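You operate a simulated robot arm through the tools that you are given. There is no shell and no other tool.

Carry out the task below with a simulated robot arm. There is one attempt and no reset: what you move stays moved.

Task
Clear the blocked yellow nozzle with the orange plunger and rack it again.
Fine: nozzle in the cradle, cradle home, plunge; back in its own hole, cradle home; drop nothing.

The check looks at the end state, three seconds after you hand in, the way a careful person would. Anything else that was tipped, shoved, dropped, spilled or broken makes it a failure.

Robot
A 7-joint arm with a two-finger parallel gripper, fixed in place. Base frame: the origin is on the floor under the middle of its stand, x ahead of it, y to its left, z up; the work surface is at about z = 0.86. Readings come in m, rad, newtons and seconds.
With the tool pointing down near the work surface it reaches from about 0.3 to 0.7 m from the base axis. Its first joint turns from -1.152 to 1.152 rad. Payload 1.57 kg.
Tool frame: the origin (TCP) lies between the finger pads and is the grasp point; the fingertips stand 0.03 m ahead of it; z points along the fingers, y is the line along which they close. The gripper opens to 0.11 m. The fingers are 0.024 m wide and 0.012 m thick; the gripper's body (0.048 by 0.112 m) begins 0.078 m behind the TCP.
Orientation is told as [roll, pitch, yaw] about the base's x, y, z axes, in that order, counted from this pose: with the fingers straight down and closing along the base's y, the tool's x points along the base's -x, its y along +y and its z along -z.

Tools
- The arm moves only by the tool move_arm. Its argument "deltas" is a list of rows, each a list of 7 numbers: the shift along the tool's x, y, z in units of 150 mm (1.0 is 150 mm), then the turn, a rotation vector about the tool's x, y, z in units of 45 degrees (1.0 is 45 degrees), then the finger opening in m, from 0 to 0.11. In form: [[tx, ty, tz, wx, wy, wz, jaw], ...]. A call has 1 to 20 rows; each row is the pose to reach, as a shift and turn from the pose commanded when the call began, along the tool's axes at that moment. A call with a number of a shift or a turn outside -1 to 1 is refused whole. Rows are played at 5 a second. More than 0.05 m and 0.15 rad between two rows, or a gripper value outside its range, and nothing of the call is played. A pose out of reach is approached as far as the arm can. The call stops where the force on the tool passes 40 N (or 10 N more than at its start, if that is more) or the arm is blocked; 0.2 s more then pass. Each finger travels about 0.108 m/s and halts on what it meets, pressing with about 33 N; the grip force reading is that of the motor and also rises with nothing between the fingers. The clock runs only during rows and for 0.2 s after the last one: add rows that repeat a pose to give the fingers time. It gives the time, the measured TCP pose, the force on the tool (base axes), the opening and the grip force at its end, in the units of the frame above (readings bear some noise), with the torque about the TCP (base axes, N m) and any sound that the robot's microphone picked up, and new pictures: "pictures" is both (left out), scene, wrist or none.
- Cameras (640 x 400 px; columns grow to the right, rows downward): "scene" is fixed at [0.1287, -0.3705, 1.4215]; the picture's right is [0.98, -0.19, 0.00], its down [-0.08, -0.39, -0.92] and it looks along [0.18, 0.90, -0.40] (base axes); focal length 214 px, centre (320, 200). "wrist" rides on the gripper at [0.07, 0.016, -0.141] in the tool frame; the picture's right is [-0.23, 0.97, 0.00], its down [-0.86, -0.20, -0.48] and it looks along [-0.47, -0.11, 0.88] (tool axes); focal length 222 px, centre (320, 200). There is no depth. A picture from a camera that has moved, and an enlarged one, comes with that camera's place and axes in the base frame and with its lens.
- zoom(camera, box): a new picture of the part [left, top, right, bottom] of that camera's present view, enlarged. No time passes.
- job_done(): hands the job in; it is judged then, once.

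Places have to be worked out from the pictures, the camera data and where the tool is seen. Open the gripper and draw the arm clear of the work before you hand the job in, unless the task says otherwise.

The tools are called after "Request:" as a command line: name --pt "numbers of a row" for each row, then --argument value for the rest, lists and objects as JSON in quotes. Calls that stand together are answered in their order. move_arm: Moves the arm, as the interface text tells. Its arguments: {"type":"object","properties":{"deltas":{"type":"array","items":{"type":"array","items":{"type":"number"}}},"pictures":{"type":"string","enum":["both","scene","wrist","none"]}},"required":["deltas"]} The other tools are called the same way: zoom (camera, box) takes an enlarged picture of a part of a camera's view; job_done () hands the job in.

At the start:

```text
time: 0.0
position: [0.29, 0.0506, 1.3415]
tool_rot: [0.0, -0.002, 0.0]
contact_force: [-0.2, 0.2, -0.1]
moment: [-0.01, -0.04, 0.0]
finger_gap: 0.11
grasp_force: 0.0
```

scene: 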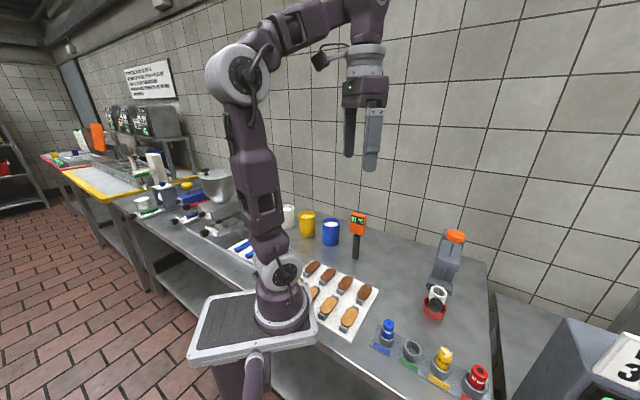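
wrist: 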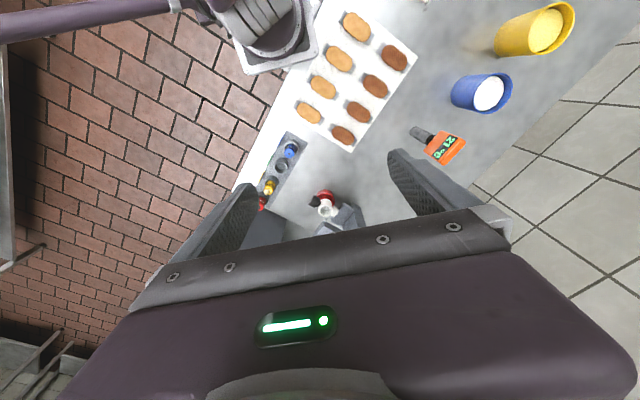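

I start by zooming into the scene to see the rack of nozzles and the plunger station in detail.

Request:
zoom --camera "scene" --box '[360, 300, 520, 400]'

Request:
zoom --camera "scene" --box '[390, 220, 500, 330]'

Request:
zoom --camera "wrist" --box '[230, 120, 400, 250]'

```text
4.00 times, centred on (440, 350) of scene
camera zoom: at [0.1287, -0.3705, 1.4215], right [0.98, -0.19, 0.0], down [-0.08, -0.39, -0.92], along [0.18, 0.9, -0.4], focal length 858 px, centre (-160, -400)
```

zoom: 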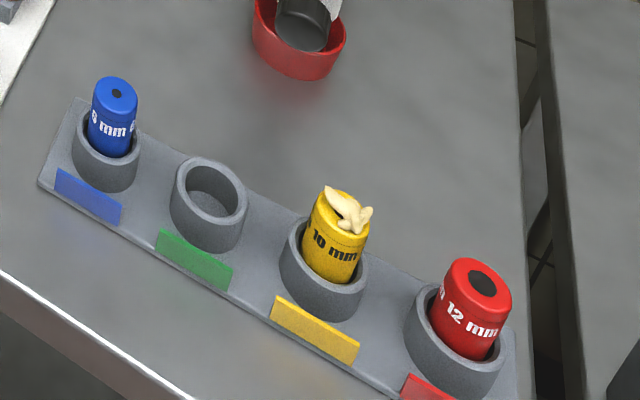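

```text
3.64 times, centred on (445, 275) of scene
camera zoom: at [0.1287, -0.3705, 1.4215], right [0.98, -0.19, 0.0], down [-0.08, -0.39, -0.92], along [0.18, 0.9, -0.4], focal length 780 px, centre (-134, -73)
```

zoom: 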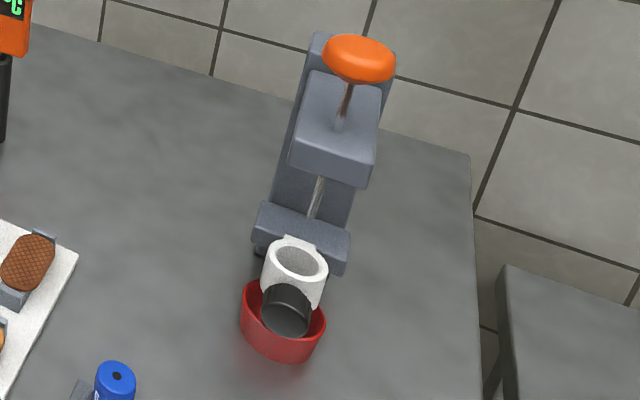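

```text
3.08 times, centred on (315, 185) of wrist
camera zoom: at [0.2216, 0.0671, 1.4811], right [0.23, 0.97, 0.0], down [0.86, -0.2, 0.48], along [0.47, -0.11, -0.88], focal length 684 px, centre (335, 246)
```

zoom: 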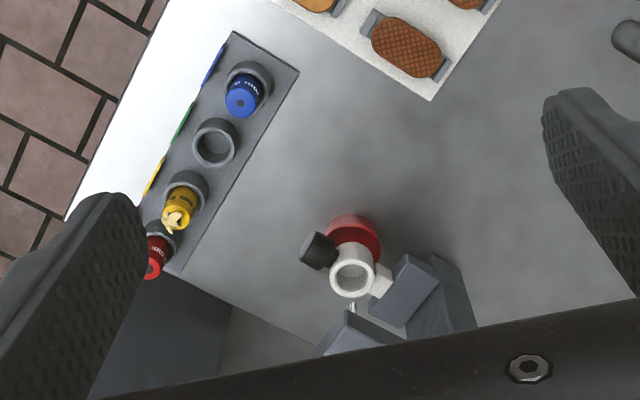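

The cradle appears to sit under the rod (knob about (0.54, 0.0, 1.13), cradle about (0.54, 0.0, 0.94)), and the yellow nozzle is near (0.44, -0.14). I move down a little, towards the rack side, for a closer look with the wrist camera.

Request:
move_arm --pt "-0.06 -0.2 0.2 0 0 0 0.11" --pt "-0.12 -0.4 0.4 0 0 0 0.11" --pt "-0.18 -0.6 0.6 0 0 0 0.11" --pt "-0.24 -0.8 0.8 0 0 0 0.11" --pt "-0.3 -1.0 1.0 0 0 0 0.11" --pt "-0.3 -1.0 1.0 0 0 0 0.11"

```text
time: 1.4
position: [0.3371, -0.1002, 1.1892]
tool_rot: [-0.001, 0.0, 0.0]
contact_force: [0.1, -0.1, -0.2]
moment: [-0.01, 0.02, -0.01]
finger_gap: 0.1098
grasp_force: 0.1
camera wrist: at [0.2673, -0.0839, 1.3304], right [0.23, 0.97, 0.0], down [0.86, -0.2, 0.48], along [0.47, -0.11, -0.88], focal length 222 px, centre (320, 200)
```

scene: 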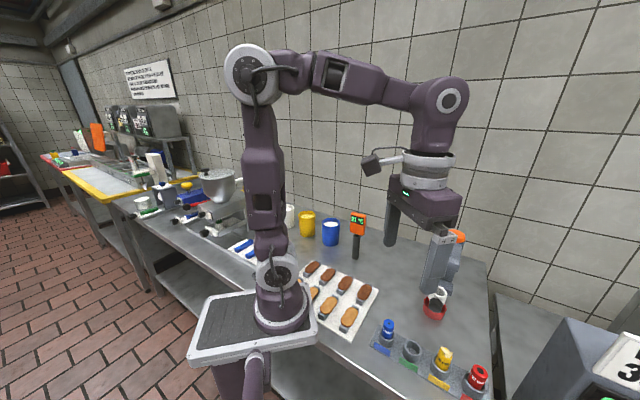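
wrist: 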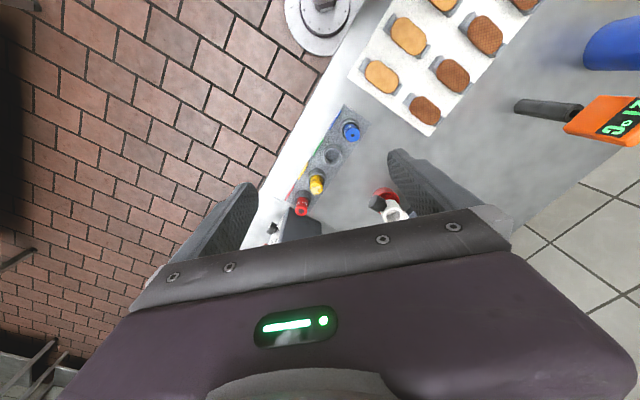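

The present wrist view shows the rack between the fingers; I zoom on it and on the station in both cameras before moving on.

Request:
zoom --camera "wrist" --box '[260, 90, 420, 240]'

Request:
zoom --camera "scene" --box '[400, 220, 480, 330]'

Request:
zoom --camera "scene" --box '[420, 335, 490, 400]'

```text
2.67 times, centred on (340, 165) of wrist
camera zoom: at [0.2673, -0.0839, 1.3304], right [0.23, 0.97, 0.0], down [0.86, -0.2, 0.48], along [0.47, -0.11, -0.88], focal length 592 px, centre (267, 293)
```

zoom: 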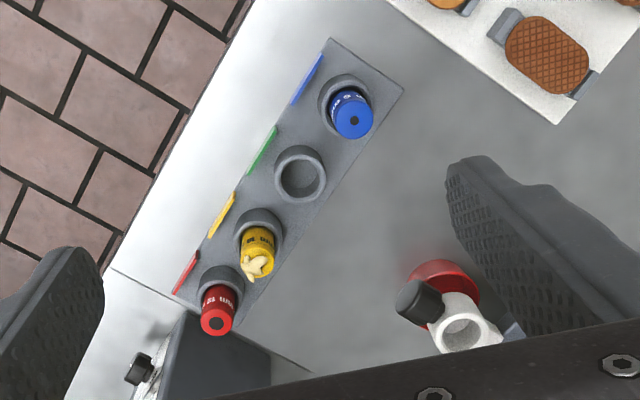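

```text
3.64 times, centred on (440, 275) of scene
camera zoom: at [0.1287, -0.3705, 1.4215], right [0.98, -0.19, 0.0], down [-0.08, -0.39, -0.92], along [0.18, 0.9, -0.4], focal length 780 px, centre (-116, -73)
```

zoom: 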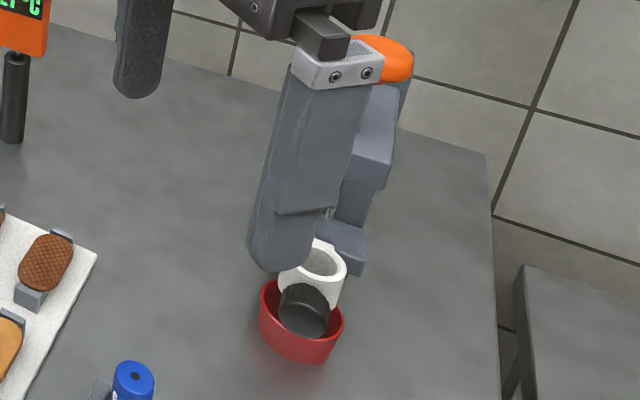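

```text
6.15 times, centred on (455, 368) of scene
camera zoom: at [0.1287, -0.3705, 1.4215], right [0.98, -0.19, 0.0], down [-0.08, -0.39, -0.92], along [0.18, 0.9, -0.4], focal length 1320 px, centre (-511, -831)
```

zoom: 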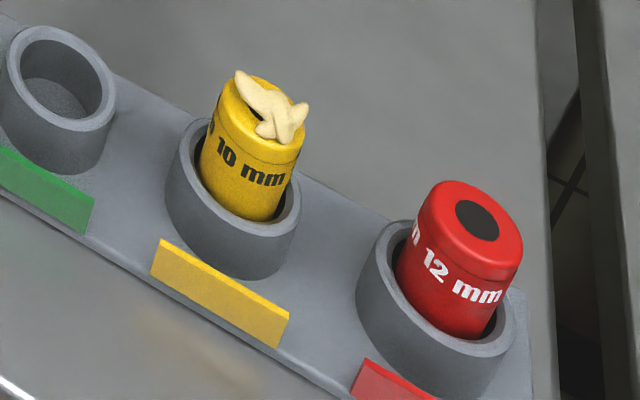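

Rack cups are spaced about 0.06 m, green near (0.406, -0.091), yellow near (0.446, -0.137), rim about z = 0.90. I back the arm away so the scene camera can see the station unobstructed.

Request:
move_arm --pt "0.06 0.25 -0.15 0 0 0 0.11" --pt "0.12 0.5 -0.3 0 0 0 0.11" --pt "0.18 0.75 -0.45 0 0 0 0.11" --pt "0.25 1.0 -0.6 0 0 0 0.11" --pt "0.25 1.0 -0.6 0 0 0 0.11" --pictures "none"

Request:
zoom --camera "scene" --box '[405, 225, 485, 275]'

Request:
zoom --camera "scene" --box '[400, 270, 480, 320]'

Request:
zoom --camera "wrist" --box '[290, 150, 390, 240]'

```text
time: 2.6
position: [0.2982, 0.0495, 1.2808]
tool_rot: [-0.001, 0.0, 0.001]
contact_force: [0.4, -0.4, 0.3]
moment: [0.01, 0.01, 0.0]
finger_gap: 0.11
grasp_force: 0.1
```

```text
8.00 times, centred on (445, 250) of scene
camera zoom: at [0.1287, -0.3705, 1.4215], right [0.98, -0.19, 0.0], down [-0.08, -0.39, -0.92], along [0.18, 0.9, -0.4], focal length 1716 px, centre (-680, -200)
```

zoom: 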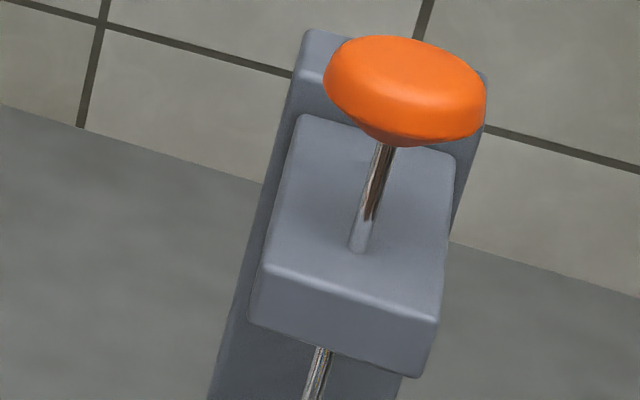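

```text
8.00 times, centred on (440, 295) of scene
camera zoom: at [0.1287, -0.3705, 1.4215], right [0.98, -0.19, 0.0], down [-0.08, -0.39, -0.92], along [0.18, 0.9, -0.4], focal length 1716 px, centre (-640, -560)
```

zoom: 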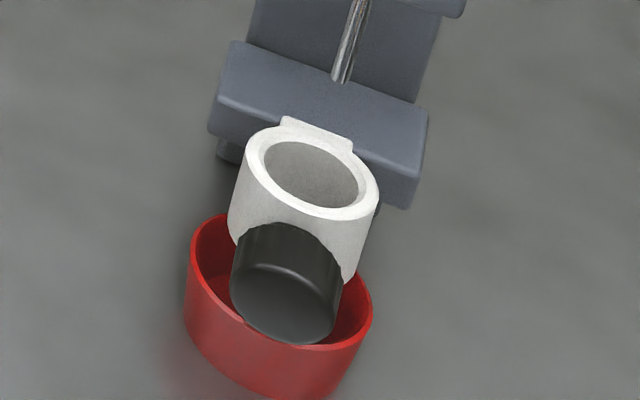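

```text
4.44 times, centred on (340, 195) of wrist
camera zoom: at [0.2294, 0.0666, 1.4217], right [0.23, 0.97, 0.0], down [0.86, -0.2, 0.48], along [0.47, -0.11, -0.88], focal length 987 px, centre (231, 222)
```

zoom: 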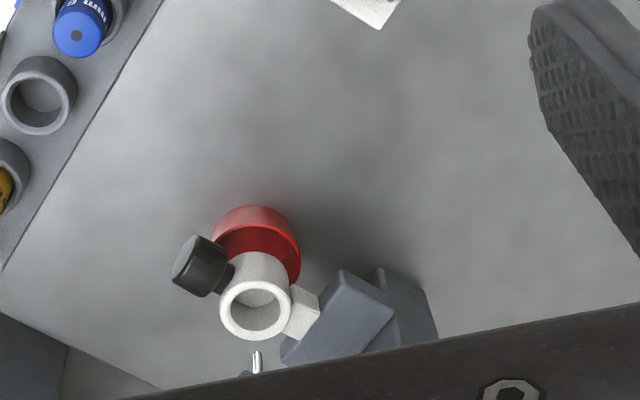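

Rod tip (z≈0.99) hangs exactly over the white cradle ring (centre ≈ (0.541, 0.008), top z≈0.95), so the cradle is home now; its black handle points toward about (-0.7,-0.7). I'll get a lower, flatter look at how the cradle is guided by yawing and pitching the wrist camera toward it.

Request:
move_arm --pt "-0.136 -0.145 0.167 0 0 -0.111 0.11" --pt "-0.271 -0.289 0.333 0 0 -0.222 0.11" --pt "-0.407 -0.434 0.5 0 0 -0.333 0.11" --pt "-0.542 -0.578 0.667 0 0 -0.444 0.11" --pt "-0.678 -0.723 0.833 0 0 -0.556 0.11" --pt "-0.813 -0.867 1.0 0 0 -0.667 0.11" --pt "-0.813 -0.867 1.0 0 0 -0.667 0.11" --pictures "none"

Request:
move_arm --pt "0 0 0 0 -0.15 0 0.11" --pt "0 0 0 0 -0.3 0 0.11" --pt "0 0 0 0 -0.45 0 0.11" --pt "0 0 0 0 -0.6 0 0.11" --pt "0 0 0 0 -0.75 0 0.11" --pt "0 0 0 0 -0.9 0 0.11" --pt "0 0 0 0 -1.0 0 0.11" --pt "0 0 0 0 -1.0 0 0.11"

```text
time: 4.2
position: [0.4207, -0.0797, 1.1297]
tool_rot: [0.0, 0.001, 0.525]
contact_force: [-0.1, 0.2, -0.1]
moment: [0.02, 0.01, 0.0]
finger_gap: 0.1099
grasp_force: 0.1
```

```text
time: 6.0
position: [0.4204, -0.0797, 1.1306]
tool_rot: [0.0, -0.786, 0.523]
contact_force: [0.3, 0.2, -0.3]
moment: [0.04, 0.01, -0.01]
finger_gap: 0.11
grasp_force: 0.0
camera wrist: at [0.2831, -0.1398, 1.1799], right [-0.35, 0.92, 0.16], down [0.33, -0.04, 0.94], along [0.88, 0.38, -0.29], focal length 222 px, centre (320, 200)
```

scene: 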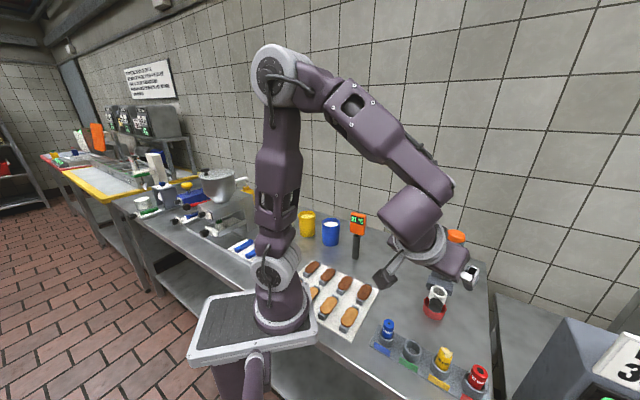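
wrist: 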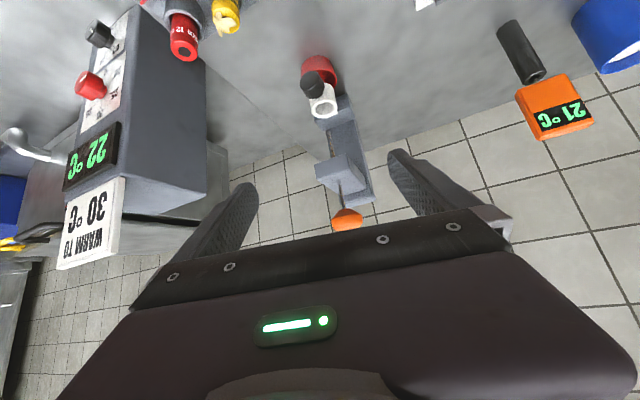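

The whole station is in view upside-down; I zoom in on it.

Request:
zoom --camera "wrist" --box '[280, 40, 400, 115]'

Request:
zoom --camera "wrist" --box '[270, 110, 430, 240]'

```text
5.33 times, centred on (340, 78) of wrist
camera zoom: at [0.2831, -0.1398, 1.1799], right [-0.35, 0.92, 0.16], down [0.33, -0.04, 0.94], along [0.88, 0.38, -0.29], focal length 1185 px, centre (213, 853)
```

zoom: 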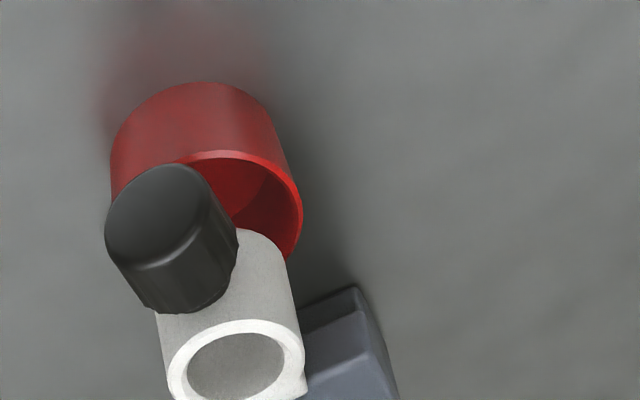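

```text
3.08 times, centred on (350, 175) of wrist
camera zoom: at [0.2831, -0.1398, 1.1799], right [-0.35, 0.92, 0.16], down [0.33, -0.04, 0.94], along [0.88, 0.38, -0.29], focal length 684 px, centre (228, 277)
```

zoom: 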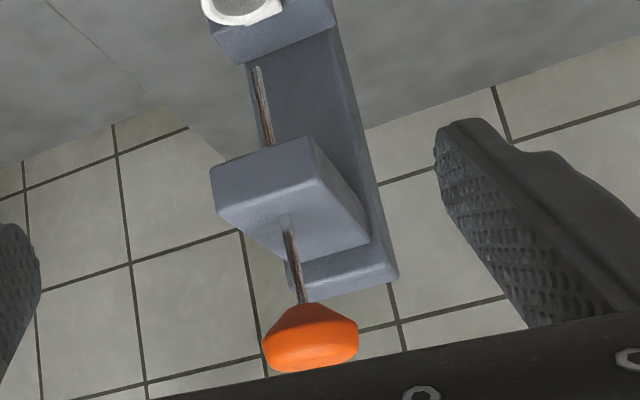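

The handle is a horizontal black cylinder about 33 mm thick, its end near (0.505, -0.030, 0.936), pointing along (-0.7,-0.7); the station looks built at 45°, so the cradle probably draws out toward that side. I turn the tool to yaw 45°, pitch -30° and hover 10 cm back from the handle.

Request:
move_arm --pt "0.061 -0.017 0.189 -0.051 0.083 -0.066 0.08" --pt "0.122 -0.035 0.378 -0.102 0.166 -0.133 0.08" --pt "0.182 -0.052 0.566 -0.153 0.248 -0.199 0.08" --pt "0.243 -0.069 0.755 -0.2037 0.331 -0.265 0.08" --pt "0.243 -0.069 0.755 -0.2037 0.331 -0.265 0.08"

Request:
zoom --camera "scene" --box '[390, 240, 490, 320]'

Request:
zoom --camera "wrist" --box '[230, 80, 430, 230]'

```text
time: 7.2
position: [0.4713, -0.0629, 1.0233]
tool_rot: [0.0, -0.524, 0.786]
contact_force: [0.1, -0.7, 0.5]
moment: [0.0, -0.02, -0.03]
finger_gap: 0.0798
grasp_force: 0.1
camera wrist: at [0.3682, -0.143, 1.1109], right [-0.55, 0.83, 0.11], down [0.5, 0.21, 0.84], along [0.67, 0.52, -0.53], focal length 222 px, centre (320, 200)
```

scene: 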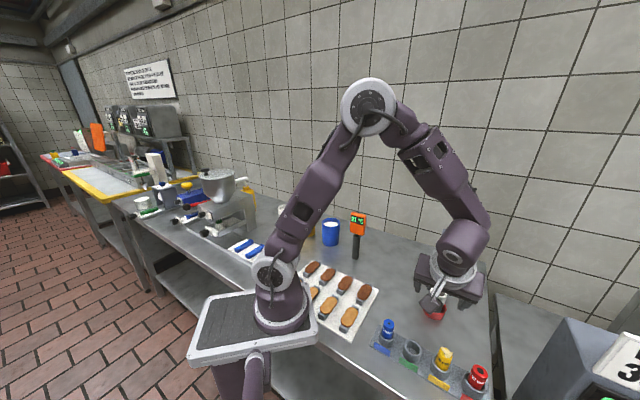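
wrist: 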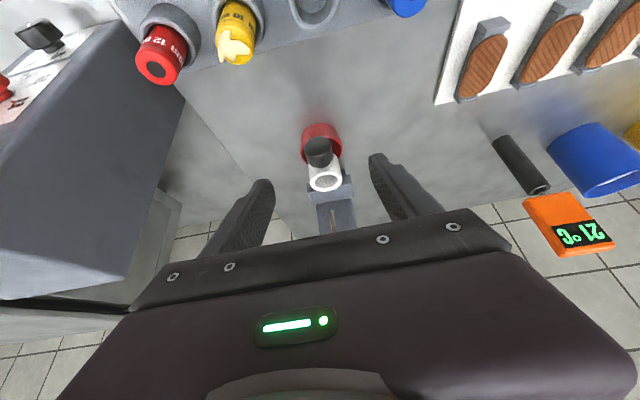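

```text
5.00 times, centred on (440, 280) of scene
camera zoom: at [0.1287, -0.3705, 1.4215], right [0.98, -0.19, 0.0], down [-0.08, -0.39, -0.92], along [0.18, 0.9, -0.4], focal length 1072 px, centre (-280, -200)
```

zoom: 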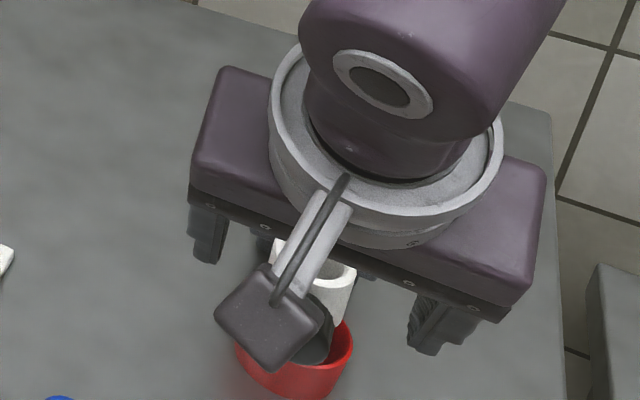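

```text
2.67 times, centred on (330, 155) of wrist
camera zoom: at [0.3682, -0.143, 1.1109], right [-0.55, 0.83, 0.11], down [0.5, 0.21, 0.84], along [0.67, 0.52, -0.53], focal length 592 px, centre (293, 320)
```

zoom: 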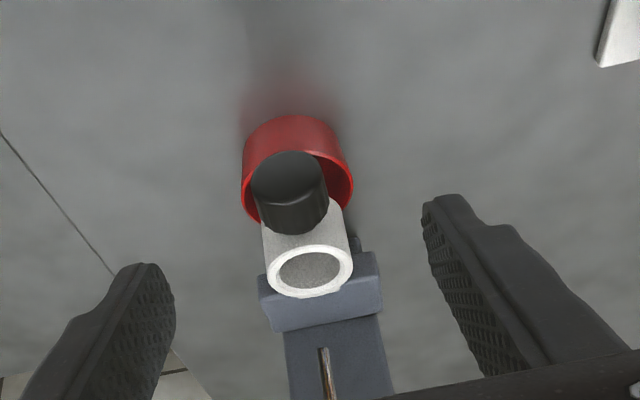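

From the front the handle sits midway between the fingers (lateral offset ≈ 1-2 mm). I advance 0.10 m along the fingers with a 1.5 mm lateral fix, keeping the jaws at 0.08, to straddle the handle.

Request:
move_arm --pt "0 -0.01 0.13 0 0 0 0.08" --pt "0 -0.01 0.26 0 0 0 0.08" --pt "0 -0.01 0.4 0 0 0 0.08" --pt "0 -0.01 0.53 0 0 0 0.08" --pt "0 -0.01 0.667 0 0 0 0.08" --pt "0 -0.01 0.667 0 0 0 0.08"

Request:
zoom --camera "wrist" --box '[230, 80, 430, 230]'

Request:
zoom --camera "scene" --box '[390, 250, 490, 330]'

```text
time: 8.6
position: [0.5088, -0.0277, 0.9368]
tool_rot: [0.001, -0.523, 0.785]
contact_force: [0.0, 0.3, -0.4]
moment: [0.0, -0.01, 0.0]
finger_gap: 0.0798
grasp_force: 0.2
camera wrist: at [0.4051, -0.1078, 1.024], right [-0.55, 0.83, 0.11], down [0.5, 0.21, 0.84], along [0.67, 0.52, -0.53], focal length 222 px, centre (320, 200)
```

scene: 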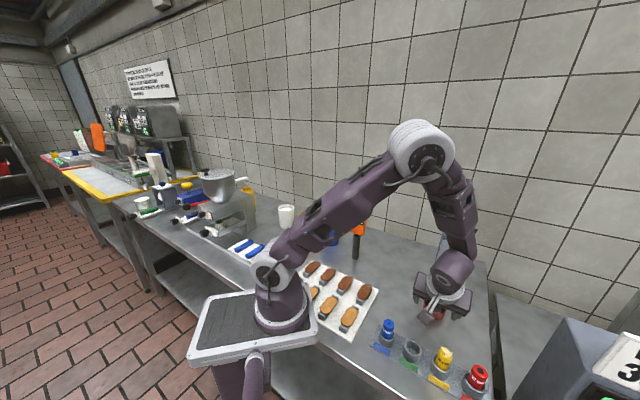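
wrist: 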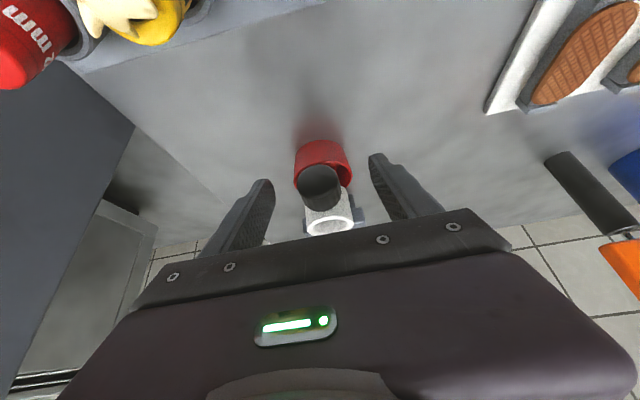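

```text
2.67 times, centred on (330, 155) of wrist
camera zoom: at [0.4051, -0.1078, 1.024], right [-0.55, 0.83, 0.11], down [0.5, 0.21, 0.84], along [0.67, 0.52, -0.53], focal length 592 px, centre (293, 320)
```

zoom: 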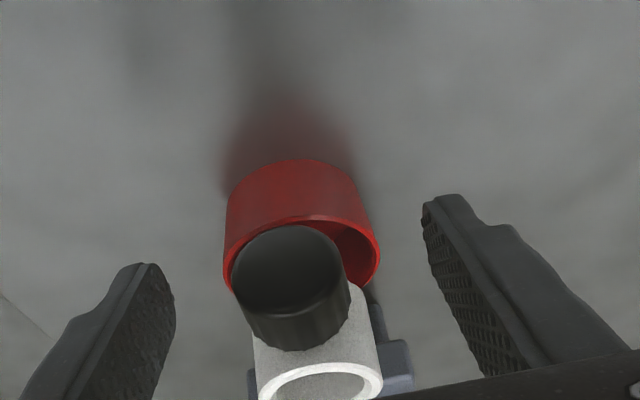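

```text
5.00 times, centred on (440, 290) of scene
camera zoom: at [0.1287, -0.3705, 1.4215], right [0.98, -0.19, 0.0], down [-0.08, -0.39, -0.92], along [0.18, 0.9, -0.4], focal length 1072 px, centre (-280, -250)
```

zoom: 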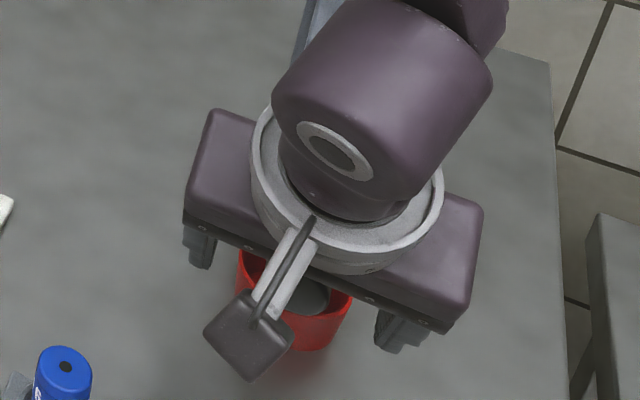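

The handle is centred between the pads, so I close the jaws on it.

Request:
move_arm --pt "0 0 0 0 0 0 0.05" --pt "0 0 0 0 0 0 0.02" --pt "0 0 0 0 0 0 0.02" --pt "0 0 0 0 0 0 0.02" --pt "0 0 0 0 0 0 0.02"

Request:
zoom --camera "wrist" --box '[230, 80, 430, 230]'

```text
time: 9.8
position: [0.508, -0.0274, 0.9382]
tool_rot: [-0.002, -0.524, 0.784]
contact_force: [8.9, -8.9, -2.7]
moment: [-0.32, -0.02, 0.28]
finger_gap: 0.0311
grasp_force: 39.6
camera wrist: at [0.4054, -0.1085, 1.0242], right [-0.55, 0.83, 0.11], down [0.49, 0.21, 0.84], along [0.67, 0.52, -0.53], focal length 222 px, centre (320, 200)
```

scene: 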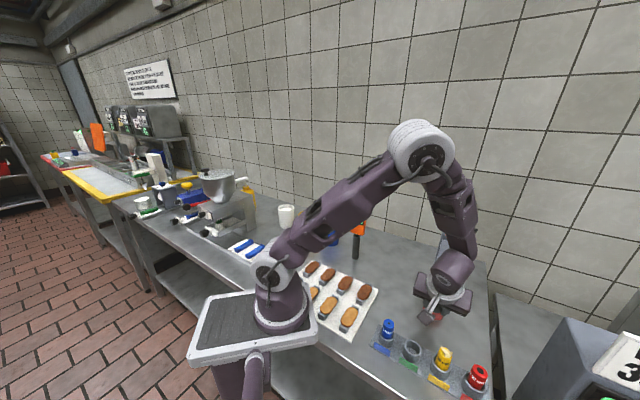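
wrist: 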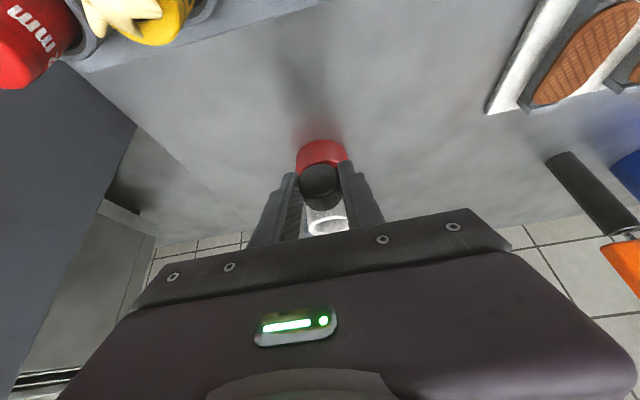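

```text
2.67 times, centred on (330, 155) of wrist
camera zoom: at [0.4054, -0.1085, 1.0242], right [-0.55, 0.83, 0.11], down [0.49, 0.21, 0.84], along [0.67, 0.52, -0.53], focal length 592 px, centre (293, 320)
```

zoom: 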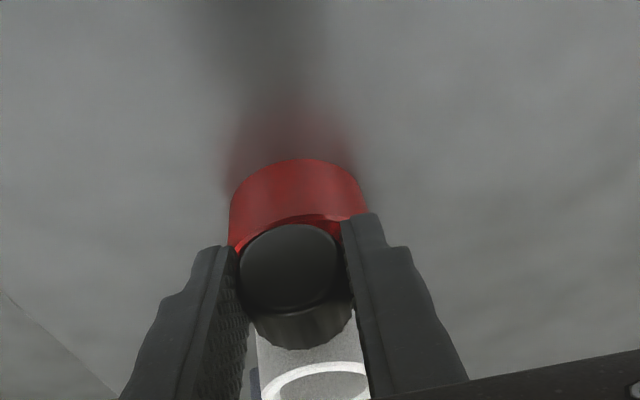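

The handle is held (gap 0.031). Now I pull gently along (-0.7,-0.7), level, 20 mm, and watch the force to learn whether the cradle slides.

Request:
move_arm --pt "0.0289 0 -0.0167 0 0 0 0.02" --pt "0.0577 0 -0.0333 0 0 0 0.02" --pt "0.0866 0 -0.05 0 0 0 0.02" --pt "0.1155 0 -0.0667 0 0 0 0.02" --pt "0.1155 0 -0.0667 0 0 0 0.02"

Request:
zoom --camera "wrist" --box '[230, 80, 430, 230]'

Request:
zoom --camera "scene" --box '[390, 240, 490, 320]'

```text
time: 11.0
position: [0.4951, -0.0431, 0.9372]
tool_rot: [-0.003, -0.523, 0.787]
contact_force: [13.3, -13.2, -0.4]
moment: [-0.08, -0.21, 0.12]
finger_gap: 0.0311
grasp_force: 40.0
camera wrist: at [0.3909, -0.1231, 1.0242], right [-0.55, 0.83, 0.11], down [0.49, 0.21, 0.84], along [0.67, 0.52, -0.53], focal length 222 px, centre (320, 200)
```

scene: 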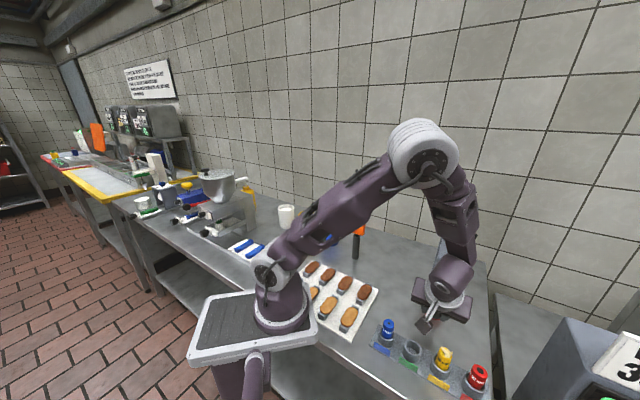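
wrist: 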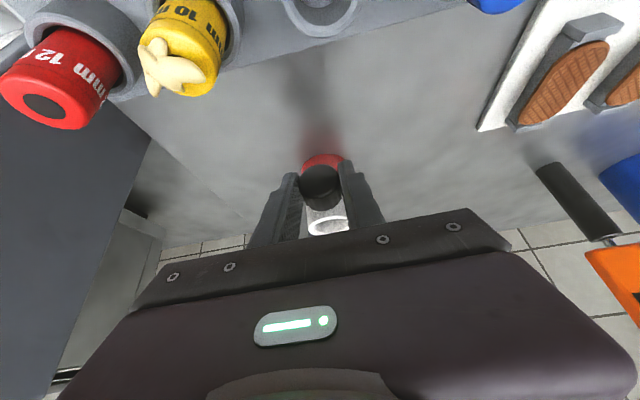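

```text
2.67 times, centred on (330, 155) of wrist
camera zoom: at [0.3909, -0.1231, 1.0242], right [-0.55, 0.83, 0.11], down [0.49, 0.21, 0.84], along [0.67, 0.52, -0.53], focal length 592 px, centre (293, 320)
```

zoom: 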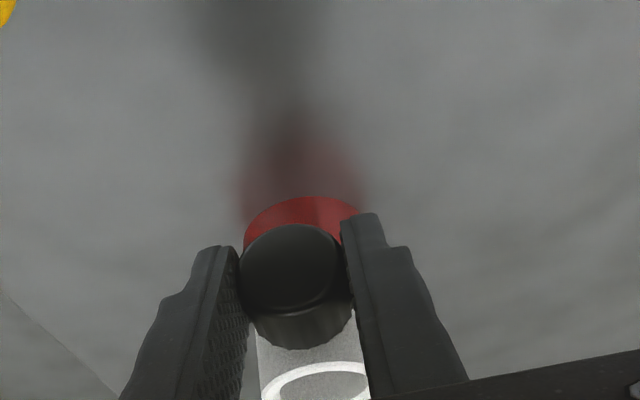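

```text
5.00 times, centred on (440, 280) of scene
camera zoom: at [0.129, -0.3709, 1.4213], right [0.98, -0.19, 0.0], down [-0.08, -0.39, -0.92], along [0.18, 0.9, -0.4], focal length 1072 px, centre (-280, -200)
```

zoom: 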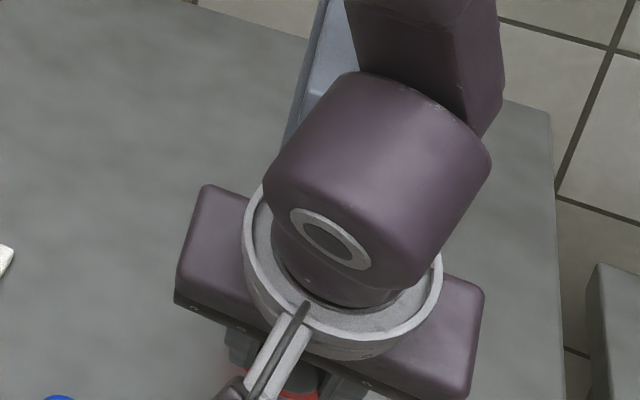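

It slides freely along with the handle; only a side force of about 19 N (pushing the tool toward +x −y) has built up, so my line is slightly off. I shift 2 mm that way and continue the pull by 15 mm.

Request:
move_arm --pt "0 -0.0133 0 0 0 0 0.02" --pt "0.0289 -0.0167 -0.0167 0 0 0 0.02" --pt "0.0577 -0.02 -0.0333 0 0 0 0.02" --pt "0.0866 -0.0233 -0.05 0 0 0 0.02" --pt "0.0866 -0.0233 -0.05 0 0 0 0.02" --pictures "none"

```text
time: 12.2
position: [0.4849, -0.0524, 0.9376]
tool_rot: [0.008, -0.521, 0.786]
contact_force: [-11.4, 12.0, -22.5]
moment: [-0.01, 0.18, -0.23]
finger_gap: 0.0313
grasp_force: 40.6
```

The side force flipped (about 10 N/mm), so the right lateral offset is about 1.2 mm back; I correct that and read the forces again.

Request:
move_arm --pt "0 0.005 0 0 0 0 0.02" --pt "0 0.009 0 0 0 0 0.02" --pt "0 0.009 0 0 0 0 0.02"

Request:
zoom --camera "wrist" --box '[230, 80, 430, 230]'

Request:
zoom --camera "scene" --box '[390, 240, 490, 320]'

```text
time: 13.1
position: [0.4852, -0.0531, 0.9385]
tool_rot: [0.006, -0.524, 0.783]
contact_force: [-1.6, 1.5, 1.1]
moment: [-0.06, 0.02, -0.3]
finger_gap: 0.0308
grasp_force: 39.7
stopped in row 3: the force on the tool passed its limit at 40 N (the readings are from after the stop); the commanded pose is now the measured one
camera wrist: at [0.3814, -0.1336, 1.0247], right [-0.55, 0.83, 0.12], down [0.5, 0.21, 0.84], along [0.67, 0.52, -0.53], focal length 222 px, centre (320, 200)
```

scene: 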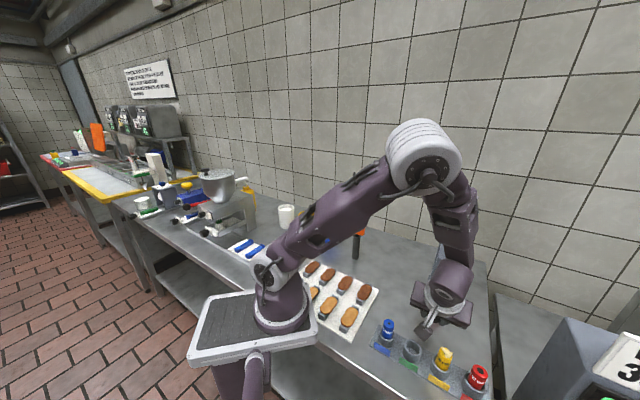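
wrist: 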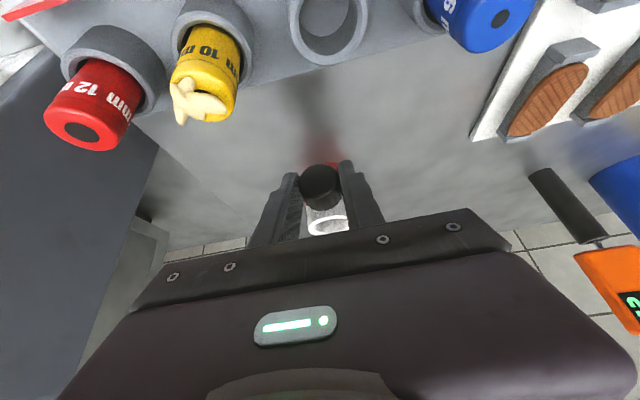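

```text
2.67 times, centred on (330, 155) of wrist
camera zoom: at [0.3814, -0.1336, 1.0247], right [-0.55, 0.83, 0.12], down [0.5, 0.21, 0.84], along [0.67, 0.52, -0.53], focal length 592 px, centre (293, 320)
```

zoom: 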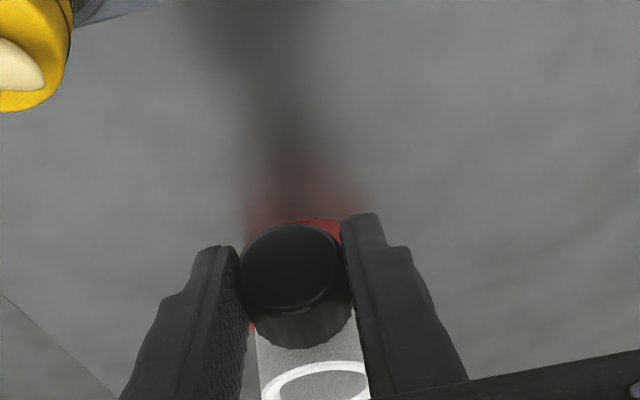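

```text
5.00 times, centred on (440, 280) of scene
camera zoom: at [0.1286, -0.3705, 1.4215], right [0.98, -0.19, 0.0], down [-0.08, -0.39, -0.92], along [0.18, 0.9, -0.4], focal length 1072 px, centre (-280, -200)
```

zoom: 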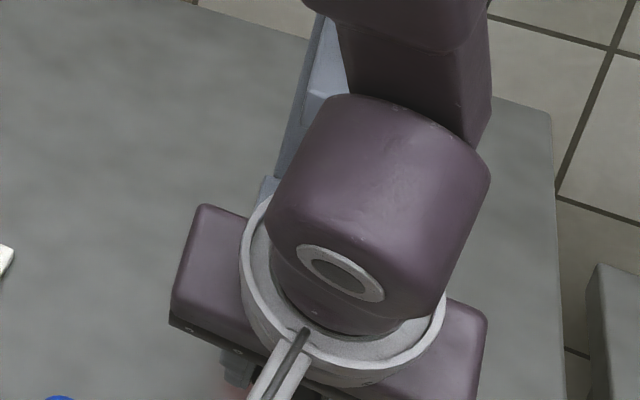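

Forces are back to near zero with the cradle about 34 mm out and the column still in place. I continue pulling another 15 mm along the refined direction (-0.68,-0.73).

Request:
move_arm --pt "0.0144 -0.0006 -0.0083 0 0 0 0.02" --pt "0.0289 -0.0012 -0.0167 0 0 0 0.02" --pt "0.0433 -0.0018 -0.025 0 0 0 0.02" --pt "0.0577 -0.0024 -0.0333 0 0 0 0.02" --pt "0.0722 -0.003 -0.0417 0 0 0 0.02" --pt "0.0866 -0.0035 -0.05 0 0 0 0.02" --pt "0.0866 -0.0035 -0.05 0 0 0 0.02"

Request:
zoom --camera "wrist" --box '[230, 80, 430, 230]'

```text
time: 14.7
position: [0.4733, -0.0637, 0.9388]
tool_rot: [0.007, -0.521, 0.786]
contact_force: [-8.1, 9.1, -5.4]
moment: [0.04, 0.11, -0.19]
finger_gap: 0.0311
grasp_force: 39.9
camera wrist: at [0.371, -0.1445, 1.0248], right [-0.55, 0.83, 0.12], down [0.5, 0.21, 0.84], along [0.67, 0.52, -0.53], focal length 222 px, centre (320, 200)
```

scene: 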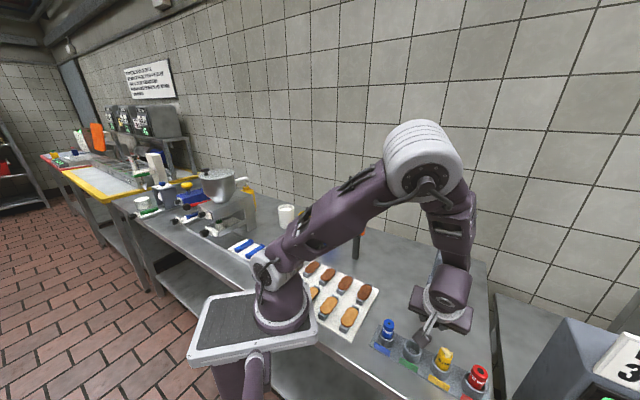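
wrist: 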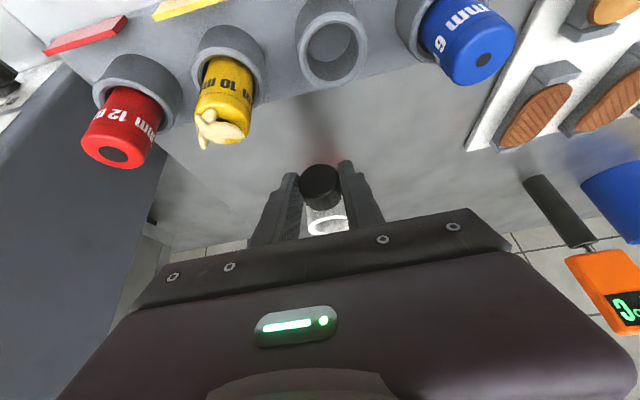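

```text
2.67 times, centred on (330, 155) of wrist
camera zoom: at [0.371, -0.1445, 1.0248], right [-0.55, 0.83, 0.12], down [0.5, 0.21, 0.84], along [0.67, 0.52, -0.53], focal length 592 px, centre (293, 320)
```

zoom: 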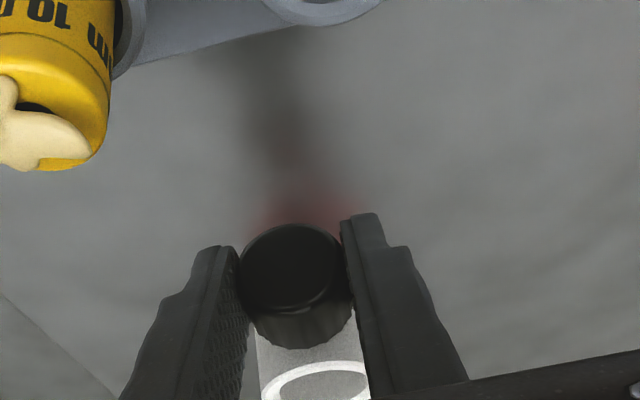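

About 50 mm out with modest forces (12 N sideways). I pull 12 mm more with a small sideways correction, to give room for loading in front of the upper block.

Request:
move_arm --pt "0.0144 0.0015 -0.0083 0 0 0 0.02" --pt "0.0289 0.003 -0.0167 0 0 0 0.02" --pt "0.0433 0.0045 -0.025 0 0 0 0.02" --pt "0.0577 0.006 -0.0333 0 0 0 0.02" --pt "0.0693 0.007 -0.04 0 0 0 0.02" --pt "0.0693 0.007 -0.04 0 0 0 0.02"

```text
time: 16.1
position: [0.4654, -0.0717, 0.9372]
tool_rot: [0.007, -0.523, 0.784]
contact_force: [-2.2, 2.7, -31.2]
moment: [-0.34, 0.25, -0.35]
finger_gap: 0.031
grasp_force: 40.1
camera wrist: at [0.3619, -0.1529, 1.0249], right [-0.55, 0.83, 0.12], down [0.5, 0.21, 0.84], along [0.67, 0.52, -0.53], focal length 222 px, centre (320, 200)
```

scene: 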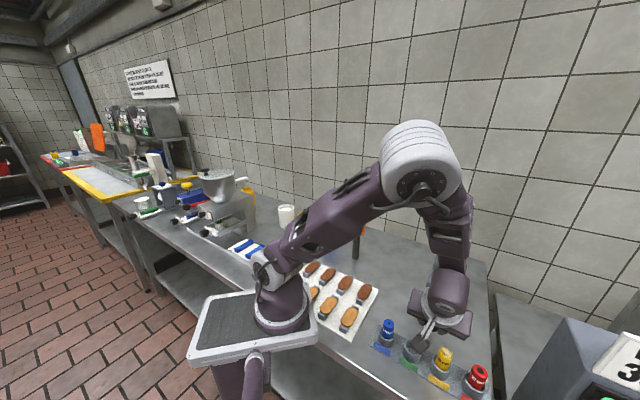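
wrist: 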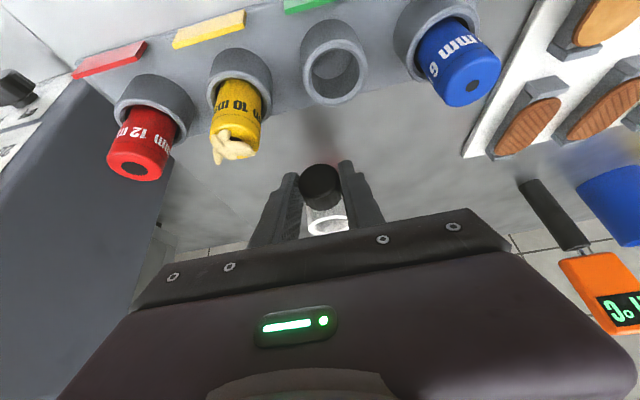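

The cradle is now about 62 mm out; side force is gone but a vertical load of -31 N shows. I nudge the tool 1.5 mm down to relieve it before letting go.

Request:
move_arm --pt "0.0025 0 0.0043 0 0 0 0.02" --pt "0.005 0 0.0087 0 0 0 0.02" --pt "0.005 0 0.0087 0 0 0 0.02" --pictures "none"

```text
time: 16.9
position: [0.4657, -0.0702, 0.9379]
tool_rot: [0.002, -0.524, 0.787]
contact_force: [-5.6, 6.9, 21.4]
moment: [0.41, 0.04, -0.37]
finger_gap: 0.0309
grasp_force: 40.3
```

Vertical stiffness is about 35 N/mm, so I back up 0.6 mm, ease 0.8 mm sideways, then open the jaws.

Request:
move_arm --pt "-0.002 0.003 -0.0035 0 0 0 0.02" --pt "-0.002 0.005 -0.0035 0 0 0 0.02" --pt "-0.002 0.005 -0.0035 0 0 0 0.035" --pt "-0.002 0.005 -0.0035 0 0 0 0.05" --pt "-0.002 0.005 -0.0035 0 0 0 0.07" --pt "-0.002 0.005 -0.0035 0 0 0 0.07"

Request:
zoom --camera "wrist" --box '[230, 80, 430, 230]'

```text
time: 18.3
position: [0.4653, -0.0708, 0.9366]
tool_rot: [0.003, -0.524, 0.784]
contact_force: [-0.7, 0.7, -0.6]
moment: [0.01, -0.05, 0.01]
finger_gap: 0.07
grasp_force: 0.0
camera wrist: at [0.3612, -0.1523, 1.024], right [-0.55, 0.83, 0.12], down [0.5, 0.21, 0.84], along [0.67, 0.52, -0.53], focal length 222 px, centre (320, 200)
```

scene: 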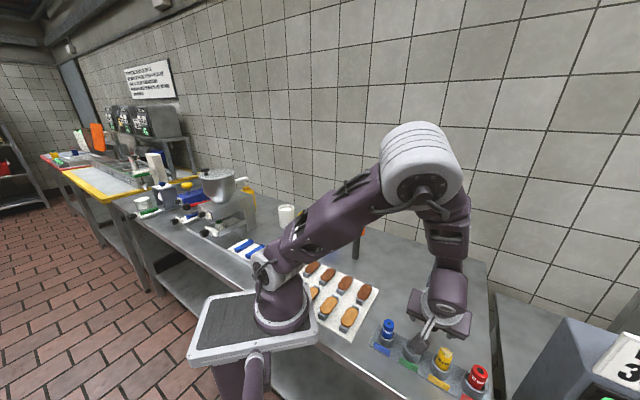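
wrist: 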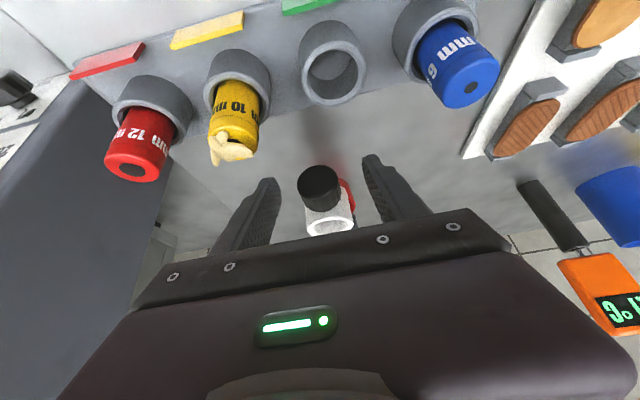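

```text
2.67 times, centred on (330, 155) of wrist
camera zoom: at [0.3612, -0.1523, 1.024], right [-0.55, 0.83, 0.12], down [0.5, 0.21, 0.84], along [0.67, 0.52, -0.53], focal length 592 px, centre (293, 320)
```

zoom: 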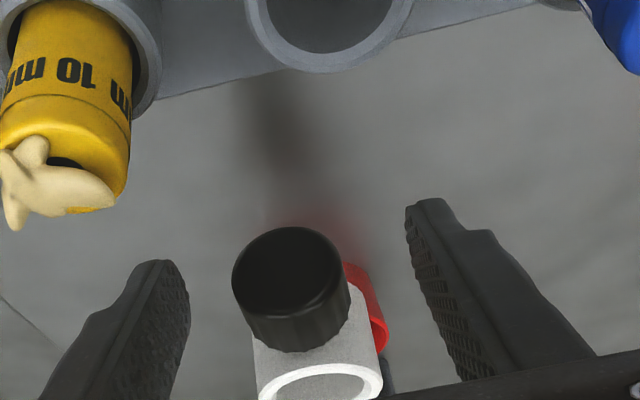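

The cradle is free and drawn out (ring should now be near (0.498, -0.036)). I retreat along the fingers, then turn the tool upright above the yellow nozzle.

Request:
move_arm --pt "0 0 -0.133 0 0 0 0.07" --pt "0 0 -0.267 0 0 0 0.07" --pt "0 0 -0.4 0 0 0 0.07" --pt "0 0 -0.533 0 0 0 0.07" --pt "0 0 -0.667 0 0 0 0.07" --pt "0 0 -0.667 0 0 0 0.07" --pictures "none"

Request:
move_arm --pt "0.006 -0.045 -0.02 0 0.133 0 0.06" --pt "0.013 -0.09 -0.04 0 0.267 0 0.06" --pt "0.019 -0.136 -0.06 0 0.4 0 0.06" --pt "0.026 -0.181 -0.08 0 0.533 0 0.06" --pt "0.032 -0.226 -0.096 0 0.667 0 0.06" --pt "0.032 -0.226 -0.096 0 0.667 0 0.06"

Request:
zoom --camera "wrist" --box '[220, 80, 420, 230]'

Request:
zoom --camera "scene" --box '[390, 240, 510, 400]'

```text
time: 19.7
position: [0.4274, -0.1065, 1.0233]
tool_rot: [0.005, -0.525, 0.785]
contact_force: [-0.2, 0.3, 0.0]
moment: [0.02, 0.0, 0.04]
finger_gap: 0.0697
grasp_force: 0.1
```

```text
time: 21.1
position: [0.4453, -0.1383, 1.0334]
tool_rot: [0.003, 0.002, 0.788]
contact_force: [0.0, -0.4, 0.0]
moment: [-0.05, 0.02, -0.02]
finger_gap: 0.0599
grasp_force: 0.0
camera wrist: at [0.3854, -0.1758, 1.1751], right [-0.53, 0.85, 0.0], down [0.75, 0.46, 0.48], along [0.4, 0.25, -0.88], focal length 222 px, centre (320, 200)
```

scene: 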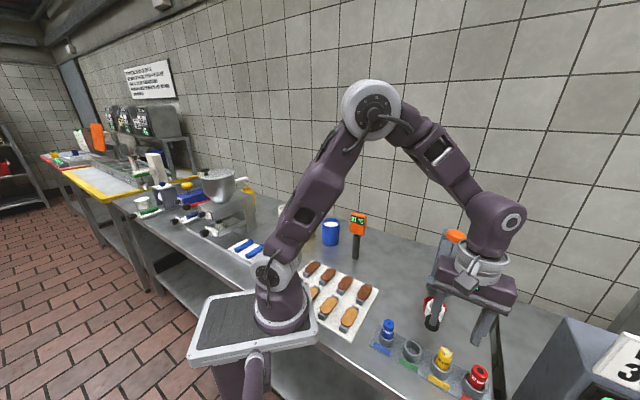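
wrist: 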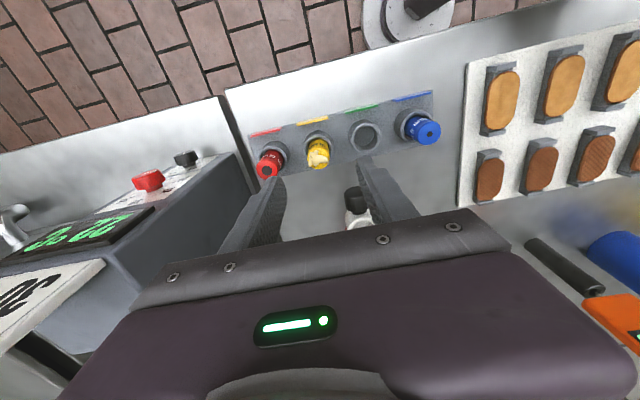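

```text
2.67 times, centred on (320, 155) of wrist
camera zoom: at [0.3854, -0.1758, 1.1751], right [-0.53, 0.85, 0.0], down [0.75, 0.46, 0.48], along [0.4, 0.25, -0.88], focal length 592 px, centre (320, 320)
```

zoom: 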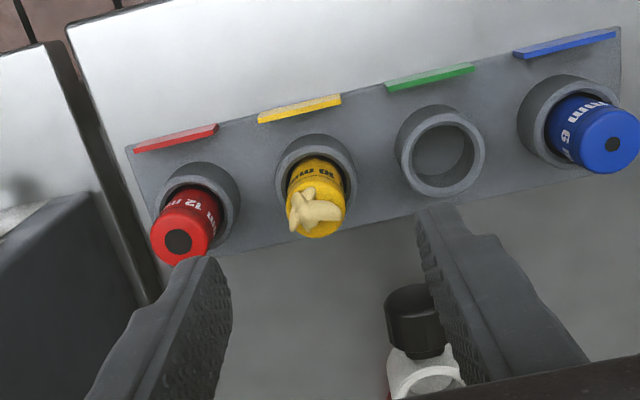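

```text
2.50 times, centred on (450, 320) of scene
camera zoom: at [0.1287, -0.3705, 1.4215], right [0.98, -0.19, 0.0], down [-0.08, -0.39, -0.92], along [0.18, 0.9, -0.4], focal length 536 px, centre (-5, -100)
```

zoom: 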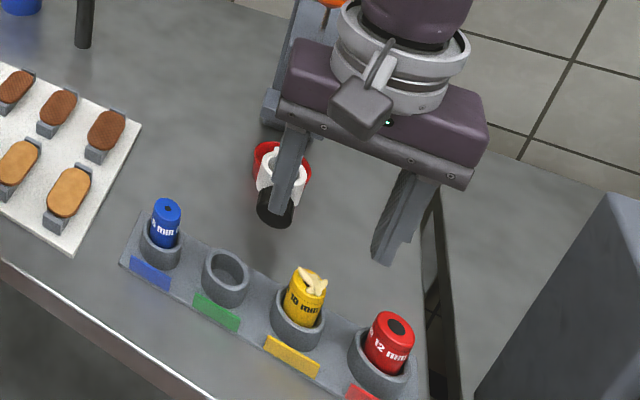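

The tool is near the yellow nozzle; cup centre reads about (0.448, -0.139) and nozzle top about (0.4515, -0.1365, 0.94). I zoom in hard from both cameras to refine the nozzle's position and lean.

Request:
zoom --camera "wrist" --box '[290, 115, 354, 180]'

Request:
zoom --camera "scene" --box '[425, 338, 465, 388]'

Request:
zoom --camera "scene" --box '[410, 280, 460, 340]'

```text
6.15 times, centred on (322, 148) of wrist
camera zoom: at [0.3854, -0.1758, 1.1751], right [-0.53, 0.85, 0.0], down [0.75, 0.46, 0.48], along [0.4, 0.25, -0.88], focal length 1367 px, centre (308, 523)
```

zoom: 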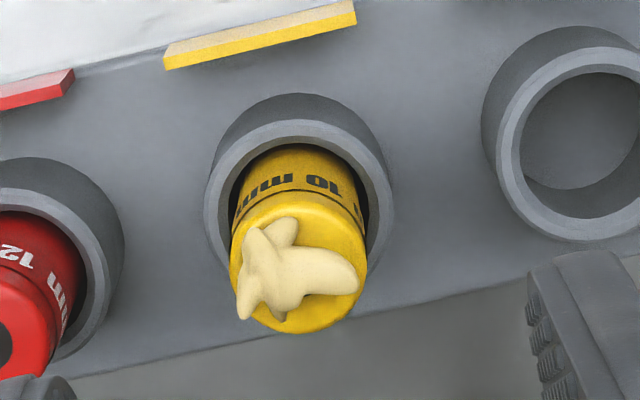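

```text
8.00 times, centred on (445, 363) of scene
camera zoom: at [0.1287, -0.3705, 1.4215], right [0.98, -0.19, 0.0], down [-0.08, -0.39, -0.92], along [0.18, 0.9, -0.4], focal length 1716 px, centre (-680, -1104)
```

zoom: 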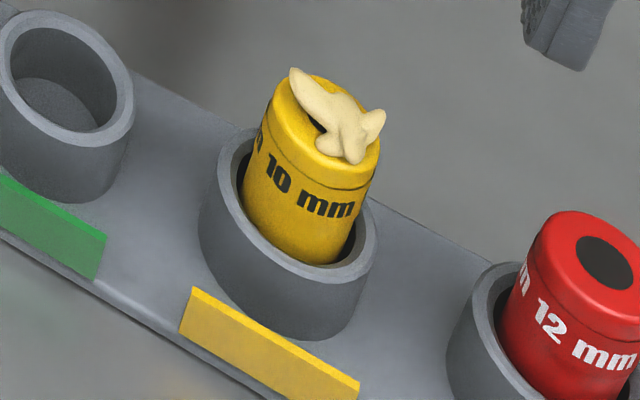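

```text
6.67 times, centred on (435, 310) of scene
camera zoom: at [0.1287, -0.3705, 1.4215], right [0.98, -0.19, 0.0], down [-0.08, -0.39, -0.92], along [0.18, 0.9, -0.4], focal length 1430 px, centre (-447, -533)
```

zoom: 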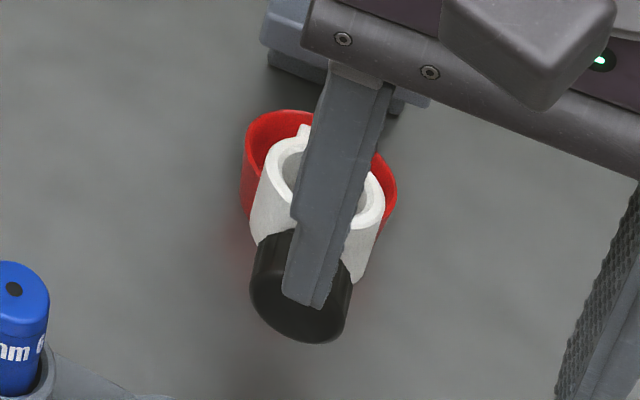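

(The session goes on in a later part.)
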